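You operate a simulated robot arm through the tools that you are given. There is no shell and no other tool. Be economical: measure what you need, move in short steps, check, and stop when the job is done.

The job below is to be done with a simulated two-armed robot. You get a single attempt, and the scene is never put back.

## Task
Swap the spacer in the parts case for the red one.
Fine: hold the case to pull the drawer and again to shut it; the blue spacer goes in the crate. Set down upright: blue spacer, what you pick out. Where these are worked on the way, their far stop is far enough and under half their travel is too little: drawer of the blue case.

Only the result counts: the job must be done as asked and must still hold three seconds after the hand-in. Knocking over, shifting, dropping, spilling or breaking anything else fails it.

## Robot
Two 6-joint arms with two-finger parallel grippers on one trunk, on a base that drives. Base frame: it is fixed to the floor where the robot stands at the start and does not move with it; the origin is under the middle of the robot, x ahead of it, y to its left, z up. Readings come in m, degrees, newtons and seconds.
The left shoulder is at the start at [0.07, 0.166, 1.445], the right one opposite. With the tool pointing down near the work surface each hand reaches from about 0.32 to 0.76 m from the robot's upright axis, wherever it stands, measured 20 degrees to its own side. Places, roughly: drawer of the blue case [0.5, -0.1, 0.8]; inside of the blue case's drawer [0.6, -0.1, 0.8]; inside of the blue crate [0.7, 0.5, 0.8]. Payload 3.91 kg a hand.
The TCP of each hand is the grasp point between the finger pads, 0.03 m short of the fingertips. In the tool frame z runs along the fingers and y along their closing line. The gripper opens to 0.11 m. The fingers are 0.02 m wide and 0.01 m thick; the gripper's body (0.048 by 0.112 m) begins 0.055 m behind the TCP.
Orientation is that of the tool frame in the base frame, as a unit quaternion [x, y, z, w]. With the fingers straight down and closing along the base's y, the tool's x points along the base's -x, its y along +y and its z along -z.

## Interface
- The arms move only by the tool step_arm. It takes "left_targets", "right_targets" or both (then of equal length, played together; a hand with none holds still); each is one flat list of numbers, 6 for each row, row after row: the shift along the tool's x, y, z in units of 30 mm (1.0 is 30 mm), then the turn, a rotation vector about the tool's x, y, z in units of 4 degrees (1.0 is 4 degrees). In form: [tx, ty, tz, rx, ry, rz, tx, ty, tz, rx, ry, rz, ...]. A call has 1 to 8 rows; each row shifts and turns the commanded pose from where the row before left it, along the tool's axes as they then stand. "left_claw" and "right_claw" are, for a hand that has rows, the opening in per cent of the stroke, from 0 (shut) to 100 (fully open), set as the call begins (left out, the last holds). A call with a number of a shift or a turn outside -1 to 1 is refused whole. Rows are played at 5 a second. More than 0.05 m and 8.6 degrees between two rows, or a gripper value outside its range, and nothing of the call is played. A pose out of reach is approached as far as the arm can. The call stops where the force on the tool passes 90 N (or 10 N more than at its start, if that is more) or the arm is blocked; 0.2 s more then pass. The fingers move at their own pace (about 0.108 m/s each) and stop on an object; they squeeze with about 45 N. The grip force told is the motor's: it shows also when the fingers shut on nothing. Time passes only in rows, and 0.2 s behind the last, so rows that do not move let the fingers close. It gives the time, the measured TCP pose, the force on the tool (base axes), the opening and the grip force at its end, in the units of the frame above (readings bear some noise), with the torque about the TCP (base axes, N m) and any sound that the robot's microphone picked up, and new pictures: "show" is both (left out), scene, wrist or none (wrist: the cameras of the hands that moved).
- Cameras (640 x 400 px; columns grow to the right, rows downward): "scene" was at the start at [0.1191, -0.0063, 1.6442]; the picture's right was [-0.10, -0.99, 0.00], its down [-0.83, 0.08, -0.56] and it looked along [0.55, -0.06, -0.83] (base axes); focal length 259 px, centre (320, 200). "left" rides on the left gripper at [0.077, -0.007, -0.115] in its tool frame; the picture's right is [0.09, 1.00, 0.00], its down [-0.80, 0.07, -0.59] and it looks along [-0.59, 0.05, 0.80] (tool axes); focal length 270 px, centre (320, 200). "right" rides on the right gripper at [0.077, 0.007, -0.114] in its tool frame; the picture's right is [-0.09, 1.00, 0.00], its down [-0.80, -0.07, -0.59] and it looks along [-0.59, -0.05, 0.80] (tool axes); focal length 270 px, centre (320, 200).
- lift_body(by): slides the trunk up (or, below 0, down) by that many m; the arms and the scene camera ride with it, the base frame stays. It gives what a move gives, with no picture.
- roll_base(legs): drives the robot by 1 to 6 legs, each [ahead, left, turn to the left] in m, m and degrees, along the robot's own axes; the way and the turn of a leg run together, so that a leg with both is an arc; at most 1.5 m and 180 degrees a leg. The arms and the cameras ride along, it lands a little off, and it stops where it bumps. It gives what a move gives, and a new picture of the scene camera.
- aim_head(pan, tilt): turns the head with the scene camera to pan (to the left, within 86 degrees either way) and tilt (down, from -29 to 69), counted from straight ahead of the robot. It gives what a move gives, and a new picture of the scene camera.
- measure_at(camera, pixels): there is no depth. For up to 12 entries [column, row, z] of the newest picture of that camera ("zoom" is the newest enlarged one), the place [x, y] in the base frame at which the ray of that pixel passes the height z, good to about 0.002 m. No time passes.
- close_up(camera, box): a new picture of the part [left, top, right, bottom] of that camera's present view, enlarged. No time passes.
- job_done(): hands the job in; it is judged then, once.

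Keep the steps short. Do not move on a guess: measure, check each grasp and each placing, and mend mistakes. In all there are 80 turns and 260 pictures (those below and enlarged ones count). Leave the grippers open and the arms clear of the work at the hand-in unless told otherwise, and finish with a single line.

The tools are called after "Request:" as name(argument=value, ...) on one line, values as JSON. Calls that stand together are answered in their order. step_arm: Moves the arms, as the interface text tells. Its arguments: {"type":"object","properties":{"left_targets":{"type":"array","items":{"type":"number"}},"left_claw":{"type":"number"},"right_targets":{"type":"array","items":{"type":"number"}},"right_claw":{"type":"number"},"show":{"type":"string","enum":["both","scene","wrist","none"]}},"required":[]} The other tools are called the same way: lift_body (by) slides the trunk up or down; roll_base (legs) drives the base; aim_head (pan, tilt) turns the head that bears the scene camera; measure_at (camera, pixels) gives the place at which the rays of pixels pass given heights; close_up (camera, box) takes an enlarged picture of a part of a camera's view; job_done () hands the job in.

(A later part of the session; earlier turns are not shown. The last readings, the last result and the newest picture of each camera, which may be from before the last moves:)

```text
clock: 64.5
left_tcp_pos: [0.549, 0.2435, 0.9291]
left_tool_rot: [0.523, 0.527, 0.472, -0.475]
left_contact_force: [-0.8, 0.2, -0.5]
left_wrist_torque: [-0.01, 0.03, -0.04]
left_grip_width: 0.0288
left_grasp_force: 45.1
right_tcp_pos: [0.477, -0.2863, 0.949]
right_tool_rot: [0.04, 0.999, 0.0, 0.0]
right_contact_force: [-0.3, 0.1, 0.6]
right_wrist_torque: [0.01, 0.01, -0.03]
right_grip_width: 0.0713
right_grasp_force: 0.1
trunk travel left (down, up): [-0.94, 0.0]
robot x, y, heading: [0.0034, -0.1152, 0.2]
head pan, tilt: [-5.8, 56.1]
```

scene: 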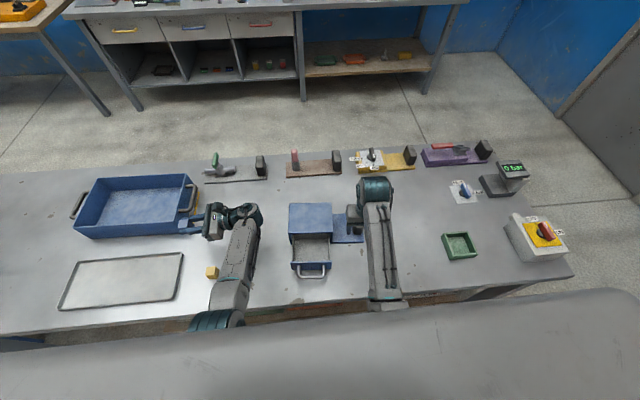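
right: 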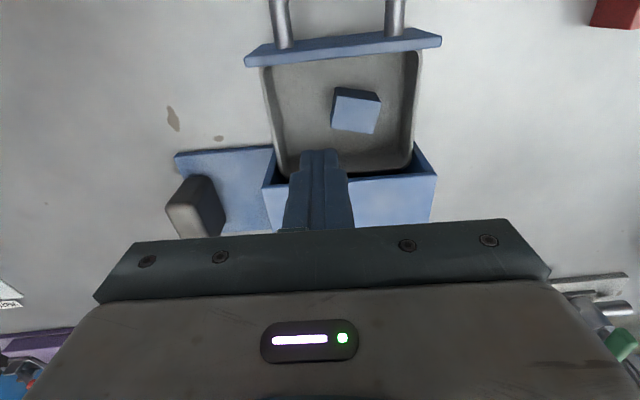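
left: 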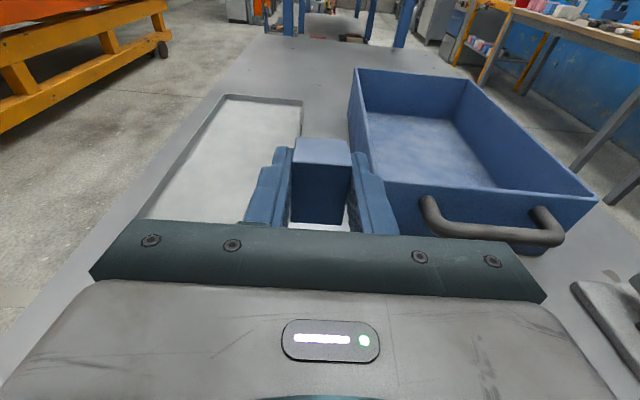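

The hand is at 84°, nearly horizontal, with the spacer's long axis close to vertical. I'll ease back to 78° for wrist clearance and lower towards the table at (0.55, 0.25).

Request:
step_arm(left_targets=[0, 0, 0, 0, -1, 0, 0, 0, 0, 0, -0.5, 0, -0.9, 0, 0.19, 0, 0, 0, -0.9, 0, 0.19, 0, 0, 0, -0.9, 0, 0.19, 0, 0, 0, -0.4, 0, 0.085, 0, 0, 0, 0, 0, 0, 0, 0, 0], show="both")

Request:
close_up(camera="scene", box=[160, 180, 280, 260])

```text
clock: 66.1
left_tcp_pos: [0.5482, 0.2449, 0.8342]
left_tool_rot: [0.547, 0.551, 0.444, -0.448]
left_contact_force: [0.4, -0.7, 0.5]
left_wrist_torque: [0.01, 0.03, 0.0]
left_grip_width: 0.0289
left_grasp_force: 44.6
right_tcp_pos: [0.4766, -0.2864, 0.9495]
right_tool_rot: [0.04, 0.999, 0.0, 0.0]
right_contact_force: [-0.4, -0.3, 0.2]
right_wrist_torque: [-0.02, 0.01, 0.0]
right_grip_width: 0.0715
right_grasp_force: 0.1
trunk travel left (down, up): [-0.94, 0.0]
robot x, y, heading: [0.0077, -0.1155, 0.3]
head pan, tilt: [-5.8, 56.1]
```

scene: 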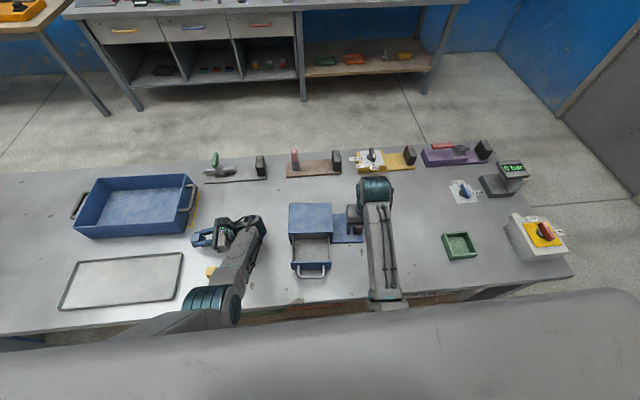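
left: 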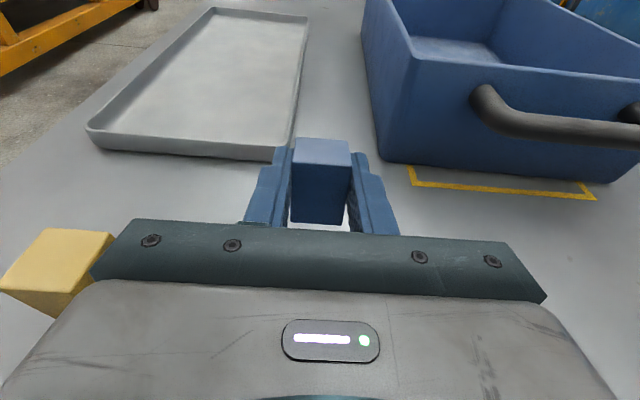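

```text
5.00 times, centred on (220, 220) of scene
```

zoom: 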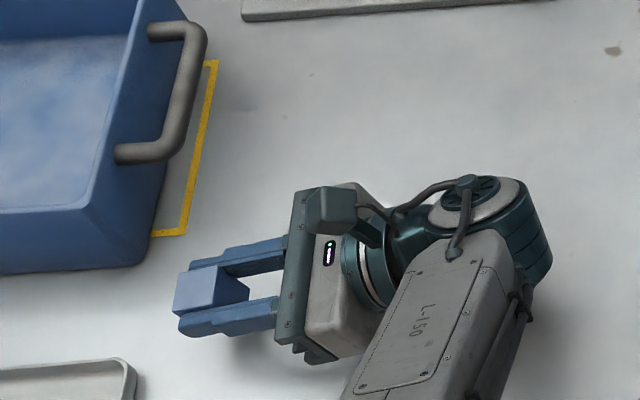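

Everything is clear. I'll lower slowly until the spacer's edge touches.

Request:
step_arm(left_targets=[-0.29, 0, 0.06, 0, 0, 0, -0.2, 0, 0.04, 0, 0, 0, -0.1, 0, 0.02, 0, 0, 0, 0, 0, 0, 0, 0, 0], show="none")

Request:
step_arm(left_targets=[-0.1, 0, 0.02, 0, 0, 0, 0, 0, 0, 0, 0, 0], show="none")

```text
clock: 67.1
left_tcp_pos: [0.5487, 0.2437, 0.8161]
left_tool_rot: [0.548, 0.551, 0.444, -0.447]
left_contact_force: [-0.6, 0.2, -0.1]
left_wrist_torque: [0.01, -0.01, -0.01]
left_grip_width: 0.0291
left_grasp_force: 44.9
right_tcp_pos: [0.4771, -0.2868, 0.9481]
right_tool_rot: [0.039, 0.999, 0.0, 0.0]
right_contact_force: [0.0, -0.4, 0.7]
right_wrist_torque: [0.0, 0.01, -0.01]
right_grip_width: 0.0716
right_grasp_force: 0.0
trunk travel left (down, up): [-0.94, 0.0]
robot x, y, heading: [0.0034, -0.1166, 0.4]
head pan, tilt: [-5.8, 56.1]
```

```text
clock: 67.7
left_tcp_pos: [0.5478, 0.2424, 0.8123]
left_tool_rot: [0.548, 0.551, 0.443, -0.447]
left_contact_force: [0.1, -1.0, -0.8]
left_wrist_torque: [-0.01, -0.01, 0.01]
left_grip_width: 0.0292
left_grasp_force: 45.1
right_tcp_pos: [0.4766, -0.2846, 0.9489]
right_tool_rot: [0.04, 0.999, 0.0, 0.0]
right_contact_force: [-0.2, -0.1, 0.8]
right_wrist_torque: [-0.01, 0.01, 0.0]
right_grip_width: 0.0715
right_grasp_force: 0.1
trunk travel left (down, up): [-0.94, 0.0]
robot x, y, heading: [0.0047, -0.1151, -0.1]
head pan, tilt: [-5.8, 56.1]
```

No contact yet, so I'll take two more 2 mm steps.

Request:
step_arm(left_targets=[-0.07, 0, 0.015, 0, 0, 0, 0, 0, 0, 0, 0, 0], show="none")

Request:
step_arm(left_targets=[-0.07, 0, 0.015, 0, 0, 0, 0, 0, 0, 0, 0, 0], show="wrist")

```text
clock: 68.3
left_tcp_pos: [0.5489, 0.2438, 0.8112]
left_tool_rot: [0.547, 0.551, 0.444, -0.447]
left_contact_force: [-2.0, 1.2, 8.9]
left_wrist_torque: [-0.69, 0.19, -0.12]
left_grip_width: 0.0293
left_grasp_force: 45.3
right_tcp_pos: [0.4764, -0.2864, 0.9496]
right_tool_rot: [0.04, 0.999, 0.0, 0.001]
right_contact_force: [-0.2, -1.0, 0.1]
right_wrist_torque: [0.05, -0.02, 0.01]
right_grip_width: 0.0713
right_grasp_force: 0.2
trunk travel left (down, up): [-0.94, 0.0]
robot x, y, heading: [0.0047, -0.1155, 0.1]
head pan, tilt: [-5.8, 56.1]
```

```text
clock: 68.9
left_tcp_pos: [0.5487, 0.2433, 0.8112]
left_tool_rot: [0.545, 0.552, 0.445, -0.447]
left_contact_force: [-2.3, 3.3, 26.0]
left_wrist_torque: [-1.65, 0.45, -0.19]
left_grip_width: 0.029
left_grasp_force: 45.3
right_tcp_pos: [0.4735, -0.2863, 0.9497]
right_tool_rot: [0.04, 0.999, 0.0, 0.001]
right_contact_force: [1.4, -0.1, 0.5]
right_wrist_torque: [-0.01, -0.01, 0.0]
right_grip_width: 0.0714
right_grasp_force: 0.1
trunk travel left (down, up): [-0.94, 0.0]
robot x, y, heading: [0.004, -0.1161, 0.2]
head pan, tilt: [-5.8, 56.1]
```

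left: 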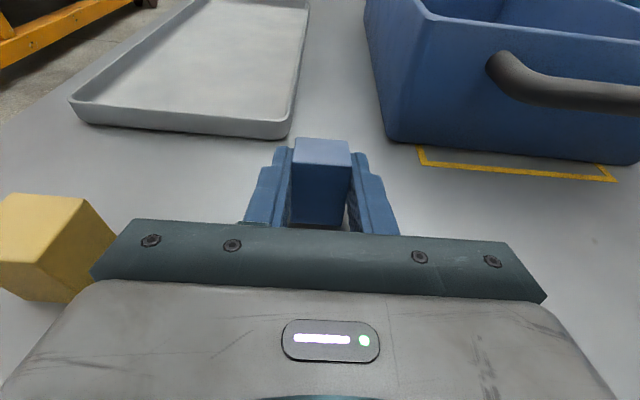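

The torque says the contact is about 60 mm behind the TCP: the gripper's underside, not the spacer. I'll raise a little, ease the tilt to 72°, and come down again.

Request:
step_arm(left_targets=[0.4, 0, -0.085, 0, 0, 0, 0, 0, 0, 0, -1, 0, 0, 0, 0, 0, -0.5, 0, 0, 0, 0, 0, 0, 0], show="none")

Request:
step_arm(left_targets=[-0.1, 0, 0.03, 0, 0, 0, 0, 0, 0, 0, 0, 0], show="none")

```text
clock: 69.9
left_tcp_pos: [0.5494, 0.2436, 0.8207]
left_tool_rot: [0.57, 0.574, 0.414, -0.418]
left_contact_force: [-0.4, 0.2, -0.9]
left_wrist_torque: [0.01, -0.03, -0.01]
left_grip_width: 0.0293
left_grasp_force: 44.6
right_tcp_pos: [0.4778, -0.2859, 0.948]
right_tool_rot: [0.041, 0.999, -0.001, 0.0]
right_contact_force: [0.6, 0.7, -0.3]
right_wrist_torque: [0.01, 0.01, 0.02]
right_grip_width: 0.0715
right_grasp_force: 0.2
trunk travel left (down, up): [-0.94, 0.0]
robot x, y, heading: [0.0058, -0.1216, 0.1]
head pan, tilt: [-5.8, 56.1]
```

```text
clock: 70.5
left_tcp_pos: [0.5489, 0.2441, 0.818]
left_tool_rot: [0.571, 0.573, 0.414, -0.417]
left_contact_force: [-0.1, 0.3, -0.2]
left_wrist_torque: [-0.01, -0.01, 0.01]
left_grip_width: 0.0289
left_grasp_force: 44.9
right_tcp_pos: [0.4774, -0.2855, 0.9476]
right_tool_rot: [0.041, 0.999, -0.001, 0.0]
right_contact_force: [0.6, -0.4, 0.2]
right_wrist_torque: [0.01, 0.0, 0.04]
right_grip_width: 0.0715
right_grasp_force: 0.1
trunk travel left (down, up): [-0.94, 0.0]
robot x, y, heading: [0.0074, -0.1138, 0.5]
head pan, tilt: [-5.8, 56.1]
```

I'll keep lowering in small steps.

Request:
step_arm(left_targets=[-0.075, 0, 0.025, 0, 0, 0, 0, 0, 0, 0, 0, 0], show="none")

Request:
step_arm(left_targets=[-0.06, 0, 0.02, 0, 0, 0, 0, 0, 0, 0, 0, 0], show="none")

Request:
step_arm(left_targets=[-0.05, 0, 0.015, 0, 0, 0, 0, 0, 0, 0, 0, 0], show="none")

```text
clock: 71.1
left_tcp_pos: [0.5487, 0.2435, 0.8163]
left_tool_rot: [0.57, 0.574, 0.415, -0.417]
left_contact_force: [-0.4, 0.3, -0.6]
left_wrist_torque: [0.02, 0.01, -0.02]
left_grip_width: 0.0289
left_grasp_force: 45.0
right_tcp_pos: [0.4762, -0.2851, 0.9486]
right_tool_rot: [0.04, 0.999, 0.001, 0.0]
right_contact_force: [-0.1, 0.1, -1.1]
right_wrist_torque: [0.0, -0.01, 0.02]
right_grip_width: 0.0715
right_grasp_force: 0.0
trunk travel left (down, up): [-0.94, 0.0]
robot x, y, heading: [0.0043, -0.1171, 0.3]
head pan, tilt: [-5.8, 56.1]
```

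```text
clock: 71.7
left_tcp_pos: [0.5501, 0.2441, 0.8139]
left_tool_rot: [0.57, 0.573, 0.415, -0.417]
left_contact_force: [0.6, 0.2, 1.0]
left_wrist_torque: [0.01, -0.03, -0.01]
left_grip_width: 0.029
left_grasp_force: 45.4
right_tcp_pos: [0.4773, -0.2856, 0.9492]
right_tool_rot: [0.04, 0.999, 0.0, 0.0]
right_contact_force: [-0.8, 0.2, 0.3]
right_wrist_torque: [0.03, -0.03, 0.01]
right_grip_width: 0.0713
right_grasp_force: 0.0
trunk travel left (down, up): [-0.94, 0.0]
robot x, y, heading: [0.0053, -0.1152, 0.4]
head pan, tilt: [-5.8, 56.1]
```

```text
clock: 72.3
left_tcp_pos: [0.55, 0.2439, 0.8143]
left_tool_rot: [0.57, 0.574, 0.415, -0.416]
left_contact_force: [1.1, 0.5, 9.1]
left_wrist_torque: [0.14, 0.0, -0.02]
left_grip_width: 0.0289
left_grasp_force: 44.9
right_tcp_pos: [0.4769, -0.2858, 0.9485]
right_tool_rot: [0.04, 0.999, 0.001, 0.0]
right_contact_force: [-0.2, 0.0, -0.2]
right_wrist_torque: [0.01, 0.0, -0.01]
right_grip_width: 0.0716
right_grasp_force: 0.1
trunk travel left (down, up): [-0.94, 0.0]
robot x, y, heading: [0.0073, -0.1163, -0.1]
head pan, tilt: [-5.8, 56.1]
```

Now the spacer's edge itself touches (9 N, torque changed sign). I'll open the fingers and let it settle.

Request:
step_arm(left_targets=[0, 0, 0, 0, 0, 0, 0, 0, 0, 0, 0, 0, 0, 0, 0, 0, 0, 0], left_claw=50, show="wrist")

Request:
close_up(camera="scene", box=[160, 180, 280, 260])

```text
clock: 73.1
left_tcp_pos: [0.5496, 0.2438, 0.8123]
left_tool_rot: [0.57, 0.574, 0.414, -0.418]
left_contact_force: [-0.2, 0.3, -0.7]
left_wrist_torque: [-0.01, -0.01, -0.01]
left_grip_width: 0.0551
left_grasp_force: 0.0
right_tcp_pos: [0.4773, -0.2862, 0.9485]
right_tool_rot: [0.04, 0.999, -0.001, 0.0]
right_contact_force: [0.7, -0.5, -0.2]
right_wrist_torque: [-0.02, -0.01, -0.01]
right_grip_width: 0.0713
right_grasp_force: 0.1
trunk travel left (down, up): [-0.94, 0.0]
robot x, y, heading: [0.0072, -0.117, 0.2]
head pan, tilt: [-5.8, 56.1]
```

left: 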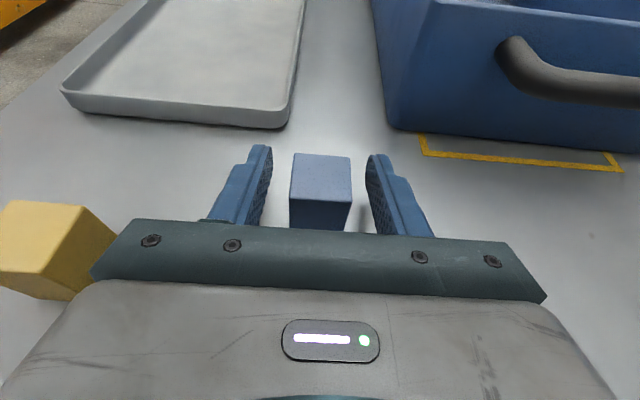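

```text
5.00 times, centred on (220, 220) of scene
```

zoom: 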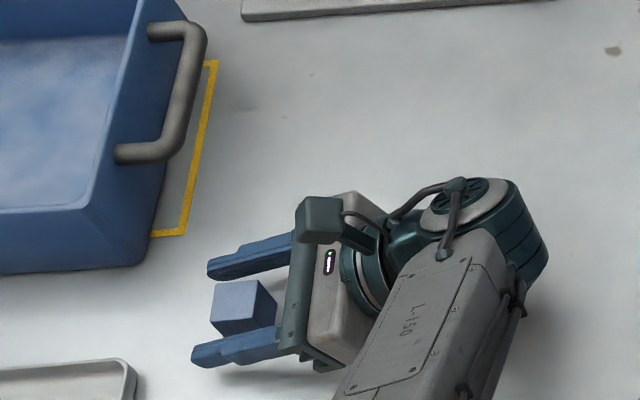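

The spacer stands upright. I'll withdraw the left hand straight back and then up.

Request:
step_arm(left_targets=[0, 0, -0.8, 0, 0, 0, 0, 0, -0.9, 0, 0, 0, 0, 0, -1, 0, 0, 0, 0.95, 0, -0.3, 0, 0, 0, 0.95, 0, -0.3, 0, 0, 0, 0.95, 0, -0.3, 0, -1, 0, 0.95, 0, -0.3, 0, -1, 0, 0.95, 0, -0.3, 0, -1, 0], show="none")

Request:
step_arm(left_targets=[0, 0, 0, 0, -1, 0, 0, 0, 0, 0, -1, 0, 0, 0, 0, 0, -1, 0, 0, 0, 0, 0, -1, 0, 0, 0, 0, 0, -1, 0, 0, 0, 0, 0, -1, 0, 0, 0, 0, 0, -1, 0, 0, 0, 0, 0, -1, 0], left_claw=30, show="scene")

```text
clock: 74.9
left_tcp_pos: [0.5502, 0.1762, 0.9862]
left_tool_rot: [0.61, 0.613, 0.354, -0.357]
left_contact_force: [-0.3, 0.3, 0.6]
left_wrist_torque: [0.01, 0.05, 0.02]
left_grip_width: 0.055
left_grasp_force: 0.0
right_tcp_pos: [0.4776, -0.2852, 0.9487]
right_tool_rot: [0.04, 0.999, 0.0, -0.001]
right_contact_force: [0.9, 0.0, -0.1]
right_wrist_torque: [0.03, 0.0, -0.03]
right_grip_width: 0.0715
right_grasp_force: 0.1
trunk travel left (down, up): [-0.94, 0.0]
robot x, y, heading: [0.0096, -0.1142, 0.4]
head pan, tilt: [-5.8, 56.1]
```

```text
clock: 76.7
left_tcp_pos: [0.5501, 0.1745, 0.9855]
left_tool_rot: [0.683, 0.689, 0.17, -0.172]
left_contact_force: [0.2, 0.3, 0.1]
left_wrist_torque: [0.01, 0.01, -0.01]
left_grip_width: 0.033
left_grasp_force: 0.1
right_tcp_pos: [0.4771, -0.2854, 0.9486]
right_tool_rot: [0.04, 0.999, -0.001, 0.0]
right_contact_force: [-0.4, 0.8, 0.2]
right_wrist_torque: [0.02, 0.01, 0.01]
right_grip_width: 0.0718
right_grasp_force: 0.0
trunk travel left (down, up): [-0.94, 0.0]
robot x, y, heading: [0.0041, -0.1182, 0.2]
head pan, tilt: [-5.8, 56.1]
```

scene: 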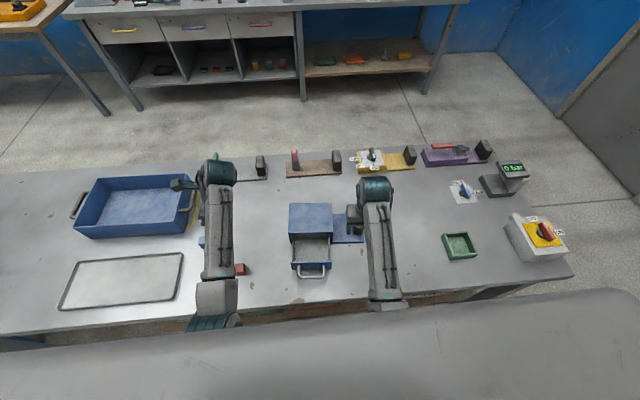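

The left hand is clear. I'll roll left so the right hand lines up with the standing blue spacer.

Request:
roll_base(legs=[[0, 0.555, -0.2]])

Request:
step_arm(right_targets=[0.06, 0, 0, 0, 0, 0, 0, 0, 0, 0, 0, 0], left_targets=[0, 0, 0, 0, -1, 0, 0, 0, 0, 0, -1, 0], show="wrist")

```text
clock: 79.9
left_tcp_pos: [0.5488, 0.7252, 0.9857]
left_tool_rot: [0.683, 0.688, 0.171, -0.173]
left_contact_force: [0.7, 0.3, -0.4]
left_wrist_torque: [0.01, 0.0, -0.02]
left_grip_width: 0.0328
left_grasp_force: 0.1
right_tcp_pos: [0.4744, 0.266, 0.9487]
right_tool_rot: [0.042, 0.999, -0.001, 0.0]
right_contact_force: [-0.7, -0.2, -0.4]
right_wrist_torque: [-0.01, -0.01, 0.02]
right_grip_width: 0.0713
right_grasp_force: 0.0
trunk travel left (down, up): [-0.94, 0.0]
robot x, y, heading: [0.0057, 0.4359, 0.1]
head pan, tilt: [-5.8, 56.1]
```

scene: 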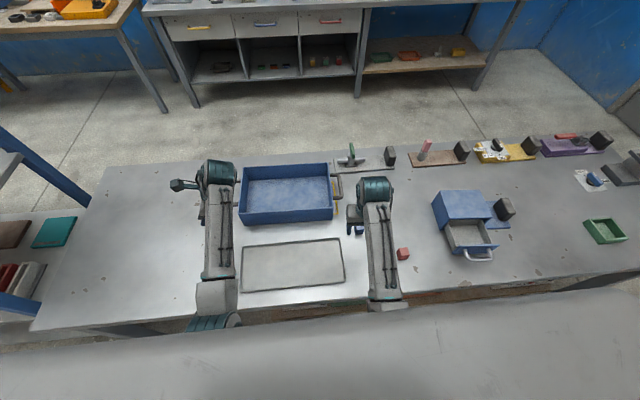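

```text
clock: 80.5
left_tcp_pos: [0.5506, 0.7267, 0.9861]
left_tool_rot: [0.694, 0.698, 0.123, -0.123]
left_contact_force: [0.8, -0.4, -0.3]
left_wrist_torque: [0.0, 0.0, -0.04]
left_grip_width: 0.033
left_grasp_force: 0.0
right_tcp_pos: [0.4737, 0.2674, 0.9493]
right_tool_rot: [0.042, 0.999, 0.0, 0.0]
right_contact_force: [0.1, -0.3, -0.6]
right_wrist_torque: [0.0, 0.02, 0.0]
right_grip_width: 0.0713
right_grasp_force: 0.2
trunk travel left (down, up): [-0.94, 0.0]
robot x, y, heading: [0.0076, 0.4409, 0.1]
head pan, tilt: [-5.8, 56.1]
```

right: 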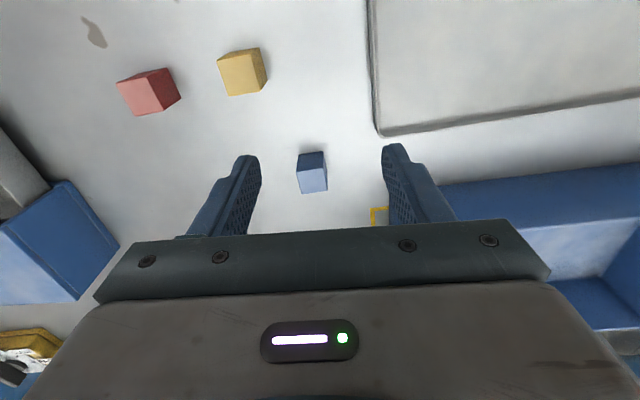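
left: 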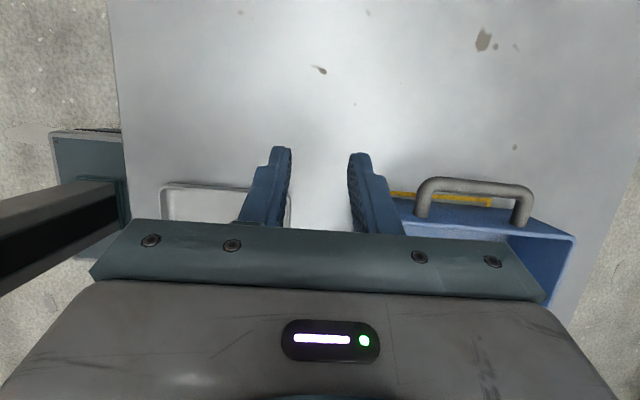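

I see the blue spacer standing at (313,175) with its square top up. I'll measure it and the red one.

Request:
close_up(camera="right", box=[90, 30, 346, 205])

Request:
measure_at(camera="right", pixels=[[299, 169, 0.818], [326, 168, 0.818], [328, 192, 0.818], [301, 194, 0.818], [299, 153, 0.78], [324, 151, 0.78]])

```text
2.29 times, centred on (218, 118) of right
```

zoom: 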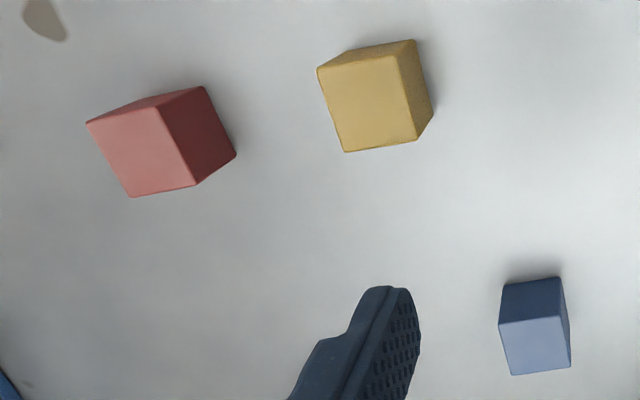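

```text
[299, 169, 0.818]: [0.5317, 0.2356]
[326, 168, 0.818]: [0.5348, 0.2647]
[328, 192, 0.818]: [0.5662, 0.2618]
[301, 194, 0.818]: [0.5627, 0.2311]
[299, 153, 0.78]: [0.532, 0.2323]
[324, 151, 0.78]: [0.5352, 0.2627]
```

The blue spacer is at (0.549, 0.248), aligned with the hand. I'll move above it and down, with the fingers at 50%.

Request:
step_arm(right_targets=[-0.85, -0.14, 0, 0, 0, 0, -0.85, -0.14, 0, 0, 0, 0, -0.85, -0.14, 0, 0, 0, 0, 0, 0, 1, 0, 0, 0, 0, 0, 1, 0, 0, 0, 0, 0, 0.8, 0, 0, 0], right_claw=50, show="wrist")

Request:
close_up(camera="right", box=[220, 90, 420, 215])

```text
clock: 81.9
left_tcp_pos: [0.5494, 0.7262, 0.9859]
left_tool_rot: [0.695, 0.698, 0.122, -0.124]
left_contact_force: [-0.3, -0.7, 0.5]
left_wrist_torque: [0.0, -0.01, 0.01]
left_grip_width: 0.0333
left_grasp_force: 0.0
right_tcp_pos: [0.5501, 0.2486, 0.8656]
right_tool_rot: [0.042, 0.999, -0.001, 0.0]
right_contact_force: [0.5, -0.1, -0.3]
right_wrist_torque: [-0.02, 0.01, -0.01]
right_grip_width: 0.0551
right_grasp_force: 0.0
trunk travel left (down, up): [-0.94, 0.0]
robot x, y, heading: [0.0018, 0.439, 0.1]
head pan, tilt: [-5.8, 56.1]
```

right: 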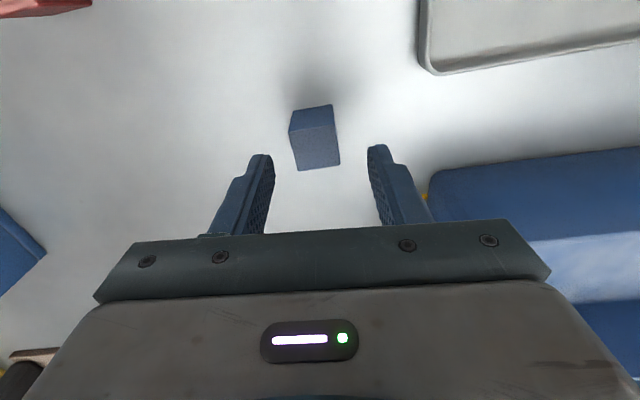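

```text
3.20 times, centred on (320, 152) of right
```

zoom: 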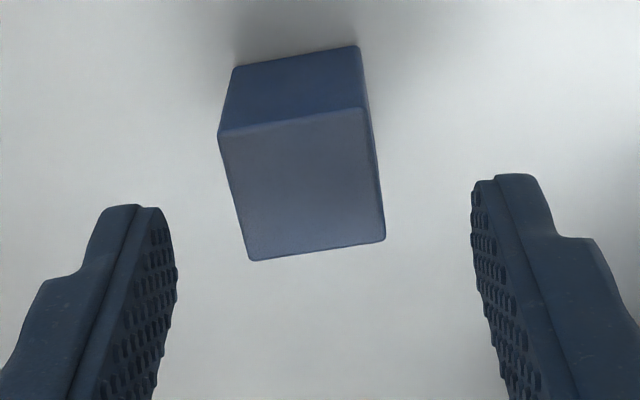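

It's centred. I'll go down, close, and lift slowly by 12 mm to check the hold.

Request:
step_arm(right_targets=[0, 0, 0.7, 0, 0, 0, 0, 0, 0.6, 0, 0, 0, 0, 0, 0.36, 0, 0, 0, 0, 0, 0, 0, 0, 0], show="none")

Request:
step_arm(right_targets=[0, 0, 0, 0, 0, 0, 0, 0, 0, 0, 0, 0, 0, 0, 0, 0, 0, 0], right_claw=0, show="none")

Request:
step_arm(right_targets=[0, 0, -0.1, 0, 0, 0, 0, 0, -0.15, 0, 0, 0, 0, 0, -0.15, 0, 0, 0, 0, 0, 0, 0, 0, 0], show="wrist")

```text
clock: 82.9
left_tcp_pos: [0.5493, 0.7274, 0.9868]
left_tool_rot: [0.695, 0.697, 0.123, -0.123]
left_contact_force: [0.4, 0.0, 0.4]
left_wrist_torque: [-0.03, -0.02, 0.02]
left_grip_width: 0.0332
left_grasp_force: 0.1
right_tcp_pos: [0.5468, 0.2484, 0.8149]
right_tool_rot: [0.041, 0.999, 0.0, 0.001]
right_contact_force: [0.1, -1.0, 0.2]
right_wrist_torque: [0.01, 0.01, -0.02]
right_grip_width: 0.055
right_grasp_force: 0.0
trunk travel left (down, up): [-0.94, 0.0]
robot x, y, heading: [0.0061, 0.4395, 0.1]
head pan, tilt: [-5.8, 56.1]
```

```text
clock: 83.7
left_tcp_pos: [0.5494, 0.7266, 0.9844]
left_tool_rot: [0.694, 0.698, 0.122, -0.123]
left_contact_force: [-0.3, -0.7, 0.1]
left_wrist_torque: [0.0, -0.01, -0.01]
left_grip_width: 0.0329
left_grasp_force: 0.0
right_tcp_pos: [0.547, 0.2483, 0.8141]
right_tool_rot: [0.042, 0.999, -0.001, 0.0]
right_contact_force: [-0.1, 0.4, -0.5]
right_wrist_torque: [-0.03, -0.02, 0.01]
right_grip_width: 0.029
right_grasp_force: 44.4
trunk travel left (down, up): [-0.94, 0.0]
robot x, y, heading: [0.0075, 0.4367, -0.0]
head pan, tilt: [-5.8, 56.1]
```

```text
clock: 84.7
left_tcp_pos: [0.5497, 0.7265, 0.9851]
left_tool_rot: [0.694, 0.698, 0.123, -0.123]
left_contact_force: [-0.6, -1.0, 0.6]
left_wrist_torque: [0.02, -0.03, 0.01]
left_grip_width: 0.0334
left_grasp_force: 0.0
right_tcp_pos: [0.5494, 0.2492, 0.8264]
right_tool_rot: [0.041, 0.999, -0.001, 0.0]
right_contact_force: [0.1, -0.2, -1.1]
right_wrist_torque: [-0.01, 0.01, 0.0]
right_grip_width: 0.029
right_grasp_force: 45.3
trunk travel left (down, up): [-0.94, 0.0]
robot x, y, heading: [0.0071, 0.444, 0.1]
head pan, tilt: [-5.8, 56.1]
```

right: 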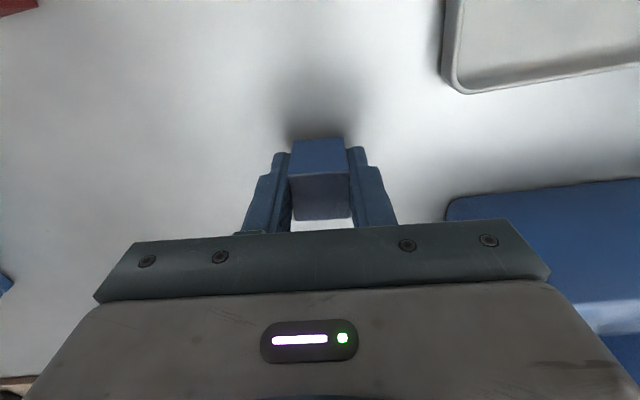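

It holds. I'll lift slowly, while the left hand keeps turning back to its handle pose.

Request:
step_arm(right_targets=[0, 0, -0.3, 0, 0, 0, 0, 0, -0.45, 0, 0, 0, 0, 0, -0.5, 0, 0, 0, 0, 0, -0.5, 0, 0, 0, 0, 0, -0.5, 0, 0, 0, 0, 0, -0.5, 0, 0, 0, 0, 0, -0.5, 0, 0, 0, 0, 0, -0.4, 0, 0, 0], left_targets=[0, 0, 0, 0, -1, 0, 0, 0, 0, 0, -1, 0, 0, 0, 0, 0, -1, 0, 0, 0, 0, 0, -1, 0, 0, 0, 0, 0, -1, 0, 0, 0, 0, 0, -1, 0, 0, 0, 0, 0, -1, 0, 0, 0, 0, 0, -1, 0], show="wrist")

```text
clock: 86.5
left_tcp_pos: [0.548, 0.7272, 0.9863]
left_tool_rot: [0.701, 0.705, -0.074, 0.073]
left_contact_force: [-0.4, -1.2, 0.1]
left_wrist_torque: [0.01, -0.01, 0.04]
left_grip_width: 0.0334
left_grasp_force: 0.0
right_tcp_pos: [0.5476, 0.2484, 0.9381]
right_tool_rot: [0.04, 0.999, -0.001, 0.0]
right_contact_force: [-0.1, 0.0, -0.3]
right_wrist_torque: [-0.01, 0.01, 0.03]
right_grip_width: 0.0288
right_grasp_force: 44.9
trunk travel left (down, up): [-0.94, 0.0]
robot x, y, heading: [0.0053, 0.4362, 0.1]
head pan, tilt: [-5.8, 56.1]
```

right: 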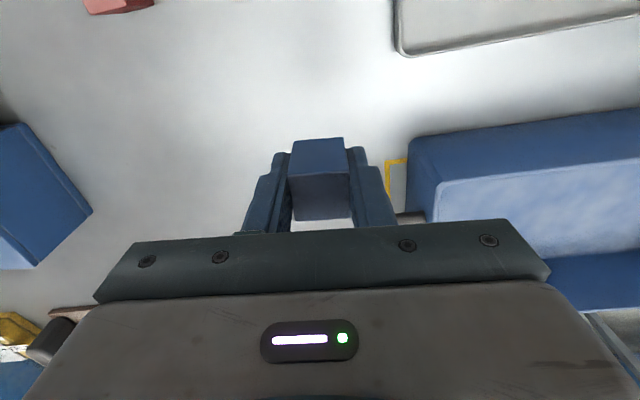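
left: 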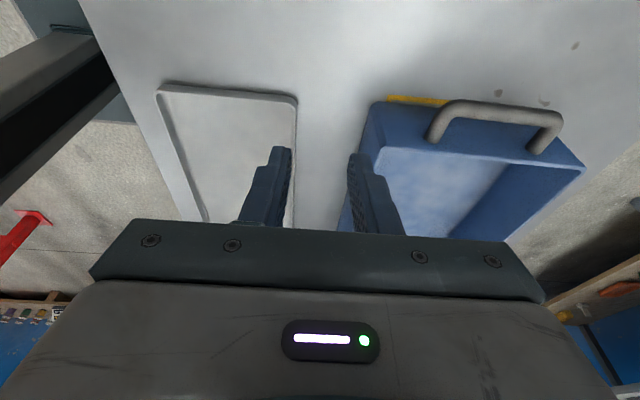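

It's held at 0.938. I'll roll left to bring it level with the crate, then extend over it.

Request:
roll_base(legs=[[0, 0.255, 0]])

Request:
step_arm(right_targets=[-0.6, 0, 0, 0, 0, 0, -0.6, 0, 0, 0, 0, 0, -0.6, 0, 0, 0, 0, 0, -0.6, 0, 0, 0, 0, 0, -0.6, 0, 0, 0, 0, 0, -0.6, 0, 0, 0, 0, 0, -0.6, 0, 0, 0, 0, 0, -0.5, 0, 0, 0, 0, 0], left_targets=[0, 0, 0, 0, -1, 0, 0, 0, 0, 0, -1, 0, 0, 0, 0, 0, -1, 0, 0, 0, 0, 0, -1, 0, 0, 0, 0, 0, -1, 0, 0, 0, 0, 0, -1, 0, 0, 0, 0, 0, -1, 0, 0, 0, 0, 0, 0, 0.6], show="both")

```text
clock: 88.3
left_tcp_pos: [0.5497, 0.9792, 0.9862]
left_tool_rot: [0.702, 0.704, -0.073, 0.074]
left_contact_force: [-0.1, -0.4, -0.1]
left_wrist_torque: [0.03, -0.06, 0.0]
left_grip_width: 0.0331
left_grasp_force: 0.1
right_tcp_pos: [0.5486, 0.5009, 0.9366]
right_tool_rot: [0.042, 0.999, 0.0, 0.0]
right_contact_force: [0.0, -0.3, 0.1]
right_wrist_torque: [0.04, -0.01, -0.04]
right_grip_width: 0.029
right_grasp_force: 44.8
trunk travel left (down, up): [-0.94, 0.0]
robot x, y, heading: [0.0038, 0.6988, -0.0]
head pan, tilt: [-5.8, 56.1]
```

scene: 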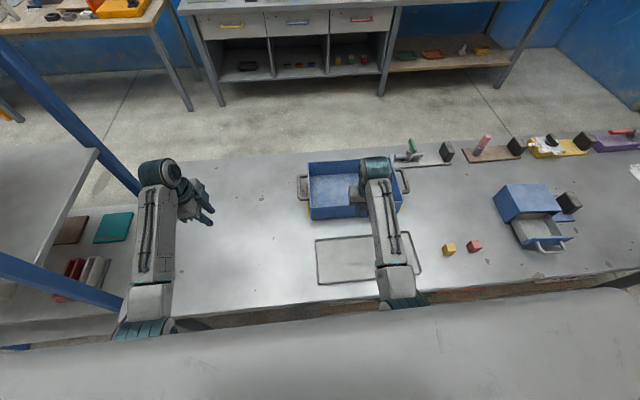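

```text
clock: 90.1
left_tcp_pos: [0.5511, 0.9808, 0.9859]
left_tool_rot: [0.678, 0.651, -0.237, 0.246]
left_contact_force: [0.4, -0.9, 1.1]
left_wrist_torque: [-0.01, -0.03, 0.0]
left_grip_width: 0.033
left_grasp_force: 0.1
right_tcp_pos: [0.6884, 0.4904, 0.9363]
right_tool_rot: [0.043, 0.999, 0.0, 0.0]
right_contact_force: [0.5, 0.7, 0.3]
right_wrist_torque: [-0.01, 0.02, -0.03]
right_grip_width: 0.0291
right_grasp_force: 45.4
trunk travel left (down, up): [-0.94, 0.0]
robot x, y, heading: [0.0024, 0.6918, 0.1]
head pan, tilt: [-5.8, 56.1]
```

scene: 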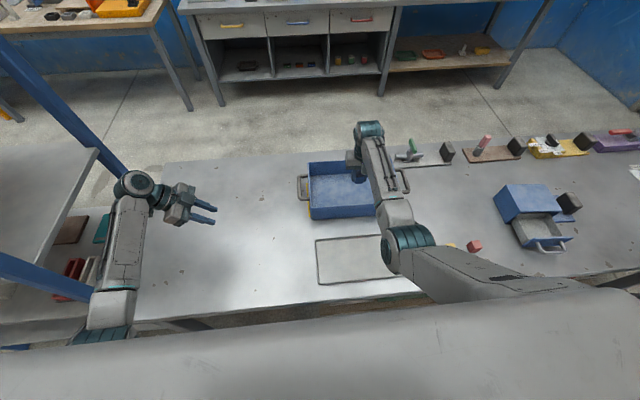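
right: 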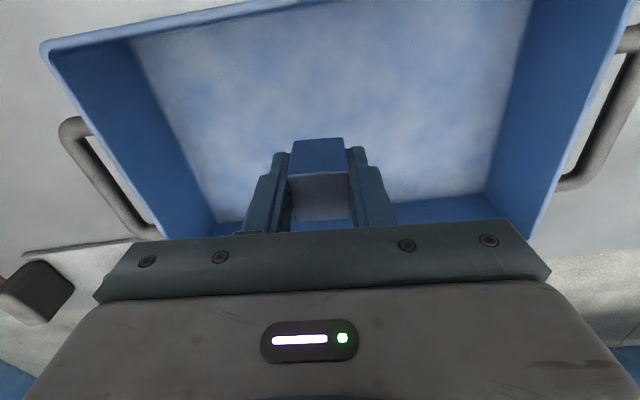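
left: 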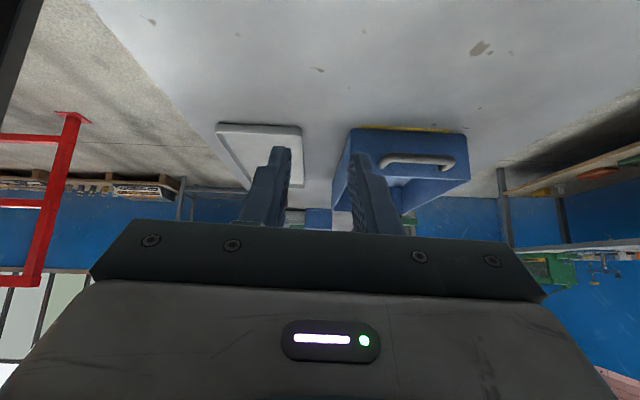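

It's over the crate floor at (0.69, 0.49). I'll lower towards the floor and then feel for it.

Request:
step_arm(right_targets=[0, 0, 0.7, 0, 0, 0, 0, 0, 0.8, 0, 0, 0, 0, 0, 0.8, 0, 0, 0, 0, 0, 0.6, 0, 0, 0, 0, 0, 0.4, 0, 0, 0, 0, 0, 0, 0, 0, 0], show="none")

Request:
step_arm(right_targets=[0, 0, 0.15, 0, 0, 0, 0, 0, 0.1, 0, 0, 0, 0, 0, 0, 0, 0, 0], show="wrist")

```text
clock: 91.5
left_tcp_pos: [0.5498, 0.9815, 0.9862]
left_tool_rot: [0.678, 0.651, -0.236, 0.246]
left_contact_force: [0.6, 0.0, -1.0]
left_wrist_torque: [-0.02, 0.0, -0.04]
left_grip_width: 0.0333
left_grasp_force: 0.1
right_tcp_pos: [0.6896, 0.4908, 0.8383]
right_tool_rot: [0.043, 0.999, -0.001, 0.0]
right_contact_force: [-0.1, 0.1, -0.8]
right_wrist_torque: [-0.04, -0.04, -0.03]
right_grip_width: 0.029
right_grasp_force: 44.8
trunk travel left (down, up): [-0.94, 0.0]
robot x, y, heading: [0.0033, 0.6959, -0.1]
head pan, tilt: [-5.8, 56.1]
```

```text
clock: 92.3
left_tcp_pos: [0.5504, 0.9816, 0.9865]
left_tool_rot: [0.677, 0.652, -0.236, 0.247]
left_contact_force: [0.9, -0.8, -1.0]
left_wrist_torque: [0.0, -0.03, 0.02]
left_grip_width: 0.0331
left_grasp_force: 0.0
right_tcp_pos: [0.688, 0.4903, 0.8288]
right_tool_rot: [0.043, 0.999, -0.001, 0.0]
right_contact_force: [-0.5, -0.2, -0.7]
right_wrist_torque: [-0.01, -0.01, 0.01]
right_grip_width: 0.0291
right_grasp_force: 44.8
trunk travel left (down, up): [-0.94, 0.0]
robot x, y, heading: [0.0054, 0.6961, -0.2]
head pan, tilt: [-5.8, 56.1]
```

right: 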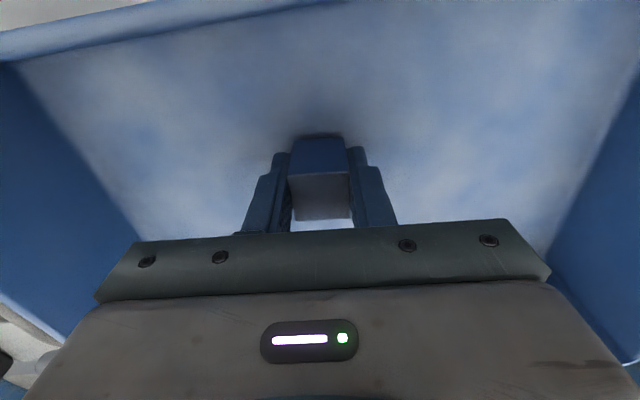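

No contact yet, so I'll go on in 2–3 mm steps.

Request:
step_arm(right_targets=[0, 0, 0.1, 0, 0, 0, 0, 0, 0, 0, 0, 0], show="none")

Request:
step_arm(right_targets=[0, 0, 0.08, 0, 0, 0, 0, 0, 0, 0, 0, 0], show="none")

Request:
step_arm(right_targets=[0, 0, 0.06, 0, 0, 0, 0, 0, 0, 0, 0, 0], show="none")

```text
clock: 92.9
left_tcp_pos: [0.5499, 0.9808, 0.9861]
left_tool_rot: [0.678, 0.651, -0.236, 0.246]
left_contact_force: [-0.3, 0.8, 0.4]
left_wrist_torque: [-0.04, 0.0, 0.0]
left_grip_width: 0.0326
left_grasp_force: 0.0
right_tcp_pos: [0.6892, 0.49, 0.8271]
right_tool_rot: [0.043, 0.999, -0.002, 0.001]
right_contact_force: [-0.4, 1.0, -1.6]
right_wrist_torque: [0.01, 0.01, -0.04]
right_grip_width: 0.0289
right_grasp_force: 44.9
trunk travel left (down, up): [-0.94, 0.0]
robot x, y, heading: [0.0047, 0.698, -0.1]
head pan, tilt: [-5.8, 56.1]
```

```text
clock: 93.5
left_tcp_pos: [0.5499, 0.9814, 0.9854]
left_tool_rot: [0.678, 0.651, -0.236, 0.246]
left_contact_force: [0.2, -0.2, -1.0]
left_wrist_torque: [-0.02, 0.0, 0.0]
left_grip_width: 0.0331
left_grasp_force: 0.2
right_tcp_pos: [0.6891, 0.4894, 0.824]
right_tool_rot: [0.042, 0.999, -0.001, 0.0]
right_contact_force: [-0.3, 0.0, -0.8]
right_wrist_torque: [0.02, 0.0, 0.0]
right_grip_width: 0.0292
right_grasp_force: 44.9
trunk travel left (down, up): [-0.94, 0.0]
robot x, y, heading: [0.0026, 0.6953, 0.0]
head pan, tilt: [-5.8, 56.1]
```

```text
clock: 94.1
left_tcp_pos: [0.5497, 0.9819, 0.9858]
left_tool_rot: [0.678, 0.651, -0.236, 0.246]
left_contact_force: [0.2, -0.4, 0.4]
left_wrist_torque: [0.0, 0.0, 0.02]
left_grip_width: 0.0332
left_grasp_force: 0.1
right_tcp_pos: [0.6878, 0.4912, 0.8232]
right_tool_rot: [0.042, 0.999, -0.001, 0.0]
right_contact_force: [0.2, -1.0, -1.0]
right_wrist_torque: [-0.01, -0.01, 0.03]
right_grip_width: 0.0291
right_grasp_force: 44.9
trunk travel left (down, up): [-0.94, 0.0]
robot x, y, heading: [0.0054, 0.6948, 0.1]
head pan, tilt: [-5.8, 56.1]
```

Still free, so I'll keep going down.

Request:
step_arm(right_targets=[0, 0, 0.06, 0, 0, 0, 0, 0, 0, 0, 0, 0], show="none")

Request:
step_arm(right_targets=[0, 0, 0.06, 0, 0, 0, 0, 0, 0, 0, 0, 0], show="none")

Request:
step_arm(right_targets=[0, 0, 0.05, 0, 0, 0, 0, 0, 0, 0, 0, 0], show="none")

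```text
clock: 94.7
left_tcp_pos: [0.5501, 0.9816, 0.9862]
left_tool_rot: [0.677, 0.652, -0.235, 0.247]
left_contact_force: [0.2, -0.3, -0.2]
left_wrist_torque: [0.01, 0.01, 0.02]
left_grip_width: 0.0334
left_grasp_force: 0.0
right_tcp_pos: [0.689, 0.4906, 0.8205]
right_tool_rot: [0.044, 0.999, -0.001, -0.001]
right_contact_force: [0.8, -0.2, -0.5]
right_wrist_torque: [0.02, 0.0, 0.02]
right_grip_width: 0.0288
right_grasp_force: 44.7
trunk travel left (down, up): [-0.94, 0.0]
robot x, y, heading: [0.0051, 0.6957, -0.2]
head pan, tilt: [-5.8, 56.1]
```

```text
clock: 95.3
left_tcp_pos: [0.5494, 0.9806, 0.9876]
left_tool_rot: [0.678, 0.651, -0.237, 0.248]
left_contact_force: [-0.4, -0.2, 0.1]
left_wrist_torque: [0.03, 0.02, -0.01]
left_grip_width: 0.033
left_grasp_force: 0.1
right_tcp_pos: [0.6878, 0.4899, 0.8194]
right_tool_rot: [0.043, 0.999, 0.0, 0.001]
right_contact_force: [0.2, -0.1, 6.9]
right_wrist_torque: [0.01, 0.04, -0.01]
right_grip_width: 0.0289
right_grasp_force: 44.6
trunk travel left (down, up): [-0.94, 0.0]
robot x, y, heading: [0.005, 0.6961, -0.2]
head pan, tilt: [-5.8, 56.1]
```

```text
clock: 95.9
left_tcp_pos: [0.5478, 0.9816, 0.9872]
left_tool_rot: [0.678, 0.651, -0.237, 0.247]
left_contact_force: [-0.4, 0.0, 0.6]
left_wrist_torque: [0.0, -0.04, 0.02]
left_grip_width: 0.033
left_grasp_force: 0.1
right_tcp_pos: [0.6876, 0.4899, 0.8201]
right_tool_rot: [0.043, 0.999, -0.001, 0.001]
right_contact_force: [3.0, -0.3, 15.1]
right_wrist_torque: [0.0, -0.07, -0.02]
right_grip_width: 0.029
right_grasp_force: 45.1
trunk travel left (down, up): [-0.94, 0.0]
robot x, y, heading: [0.0062, 0.6957, -0.2]
head pan, tilt: [-5.8, 56.1]
```

The floor is felt (15 N). I'll open, then rise straight up and look.

Request:
step_arm(right_targets=[0, 0, 0, 0, 0, 0, 0, 0, 0, 0, 0, 0], right_claw=55, show="none")

Request:
step_arm(right_targets=[0, 0, -0.5, 0, 0, 0, 0, 0, -0.8, 0, 0, 0, 0, 0, -1, 0, 0, 0, 0, 0, -1, 0, 0, 0, 0, 0, -0.7, 0, 0, 0], show="wrist")

```text
clock: 96.5
left_tcp_pos: [0.5499, 0.9817, 0.9863]
left_tool_rot: [0.677, 0.651, -0.237, 0.248]
left_contact_force: [0.3, -0.8, 0.8]
left_wrist_torque: [0.02, 0.02, 0.0]
left_grip_width: 0.0327
left_grasp_force: 0.0
right_tcp_pos: [0.6877, 0.4902, 0.8168]
right_tool_rot: [0.042, 0.999, -0.002, -0.001]
right_contact_force: [0.0, -0.3, 0.5]
right_wrist_torque: [0.01, -0.03, -0.02]
right_grip_width: 0.0608
right_grasp_force: 0.0
trunk travel left (down, up): [-0.94, 0.0]
robot x, y, heading: [0.0053, 0.696, -0.0]
head pan, tilt: [-5.8, 56.1]
```

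```text
clock: 97.7
left_tcp_pos: [0.5496, 0.9812, 0.9856]
left_tool_rot: [0.677, 0.651, -0.237, 0.247]
left_contact_force: [0.2, 0.9, 0.2]
left_wrist_torque: [-0.03, 0.02, 0.02]
left_grip_width: 0.0331
left_grasp_force: 0.0
right_tcp_pos: [0.6874, 0.4902, 0.9374]
right_tool_rot: [0.042, 0.999, -0.001, 0.0]
right_contact_force: [0.1, -0.4, 0.3]
right_wrist_torque: [0.0, -0.03, 0.01]
right_grip_width: 0.0603
right_grasp_force: 0.1
trunk travel left (down, up): [-0.94, 0.0]
robot x, y, heading: [0.0033, 0.6959, 0.1]
head pan, tilt: [-5.8, 56.1]
```

right: 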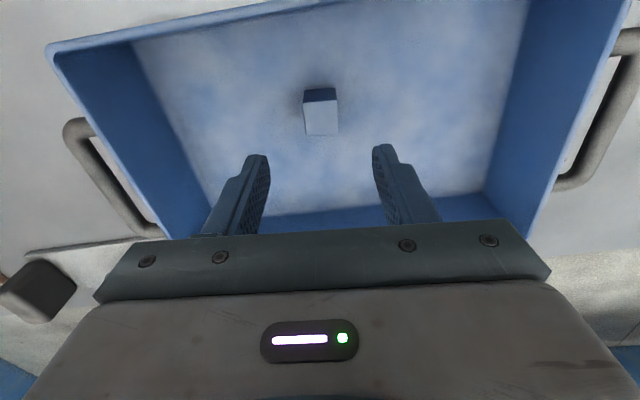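

The blue spacer stands upright in the crate at (320,112). I'll retract the right hand and roll right towards the red spacer.

Request:
step_arm(right_targets=[1, -0.085, 0, 0, 0, 0, 1, -0.085, 0, 0, 0, 0, 1, -0.085, 0, 0, 0, 0, 1, -0.085, 0, 0, 0, 0, 1, -0.085, 0, 0, 0, 0, 1, -0.085, 0, 0, 0, 0, 1, -0.085, 0, 0, 0, 0, 0.7, -0.085, 0, 0, 0, 0], show="none")

Request:
roll_base(legs=[[0, -0.37, 0]])

Request:
step_arm(right_targets=[0, 0, 0, 0, 0, 0], show="wrist")

Request:
close_up(camera="right", box=[220, 60, 420, 185])

```text
clock: 99.5
left_tcp_pos: [0.5476, 0.9805, 0.9867]
left_tool_rot: [0.678, 0.651, -0.236, 0.246]
left_contact_force: [-0.5, 0.2, 0.0]
left_wrist_torque: [0.01, -0.02, 0.0]
left_grip_width: 0.0329
left_grasp_force: 0.1
right_tcp_pos: [0.4564, 0.4894, 0.9382]
right_tool_rot: [0.042, 0.999, -0.001, 0.0]
right_contact_force: [-0.3, -0.7, 0.0]
right_wrist_torque: [0.0, -0.05, -0.02]
right_grip_width: 0.0605
right_grasp_force: 0.0
trunk travel left (down, up): [-0.94, 0.0]
robot x, y, heading: [0.0026, 0.6939, -0.1]
head pan, tilt: [-5.8, 56.1]
```

```text
clock: 101.9
left_tcp_pos: [0.5488, 0.6144, 0.9852]
left_tool_rot: [0.677, 0.651, -0.237, 0.247]
left_contact_force: [0.0, 0.2, 0.4]
left_wrist_torque: [-0.02, 0.01, 0.03]
left_grip_width: 0.033
left_grasp_force: 0.2
right_tcp_pos: [0.4579, 0.1225, 0.9382]
right_tool_rot: [0.043, 0.999, 0.0, 0.0]
right_contact_force: [-0.4, -0.4, -0.4]
right_wrist_torque: [0.02, -0.01, 0.0]
right_grip_width: 0.0605
right_grasp_force: 0.0
trunk travel left (down, up): [-0.94, 0.0]
robot x, y, heading: [0.0, 0.3264, 0.0]
head pan, tilt: [-5.8, 56.1]
```

scene: 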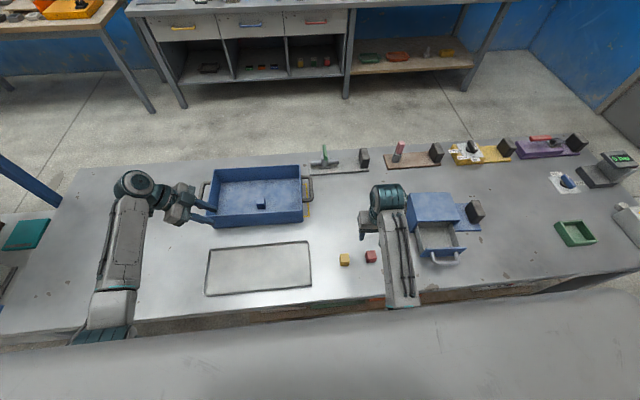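

```text
clock: 102.3
left_tcp_pos: [0.5487, 0.6125, 0.9854]
left_tool_rot: [0.677, 0.652, -0.235, 0.247]
left_contact_force: [1.0, -0.2, -0.2]
left_wrist_torque: [-0.02, 0.02, -0.03]
left_grip_width: 0.0334
left_grasp_force: 0.0
right_tcp_pos: [0.4573, 0.1221, 0.9391]
right_tool_rot: [0.042, 0.999, -0.001, 0.0]
right_contact_force: [-0.6, 0.2, 0.1]
right_wrist_torque: [0.0, 0.03, -0.05]
right_grip_width: 0.0605
right_grasp_force: 0.1
trunk travel left (down, up): [-0.94, 0.0]
robot x, y, heading: [0.005, 0.3259, 0.2]
head pan, tilt: [-5.8, 56.1]
```

right: 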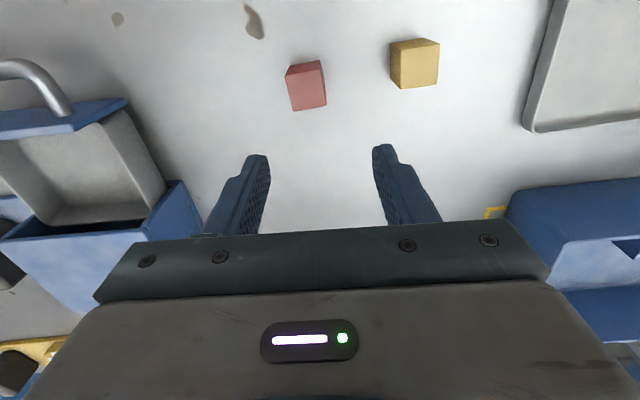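

```text
3.20 times, centred on (320, 122) of right
```

zoom: 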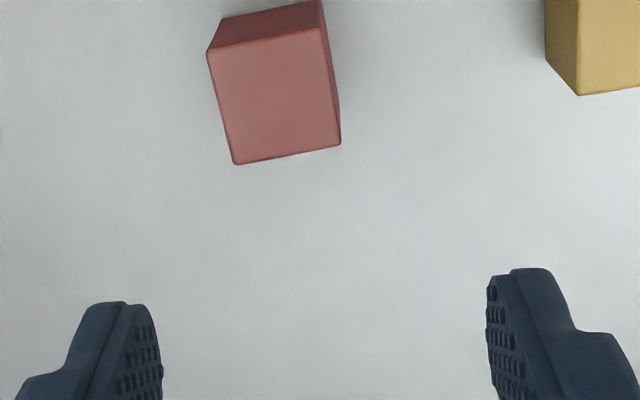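

I'll measure the red spacer's top face.

Request:
measure_at(camera="zoom", pixels=[[208, 55, 0.818], [322, 28, 0.818], [341, 146, 0.818], [235, 165, 0.818], [220, 18, 0.78], [320, 2, 0.78]])

```text
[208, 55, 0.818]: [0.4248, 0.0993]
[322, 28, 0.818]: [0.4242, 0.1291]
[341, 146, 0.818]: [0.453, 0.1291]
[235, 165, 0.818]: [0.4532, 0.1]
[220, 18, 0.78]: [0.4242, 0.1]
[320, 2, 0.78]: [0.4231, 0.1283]
```

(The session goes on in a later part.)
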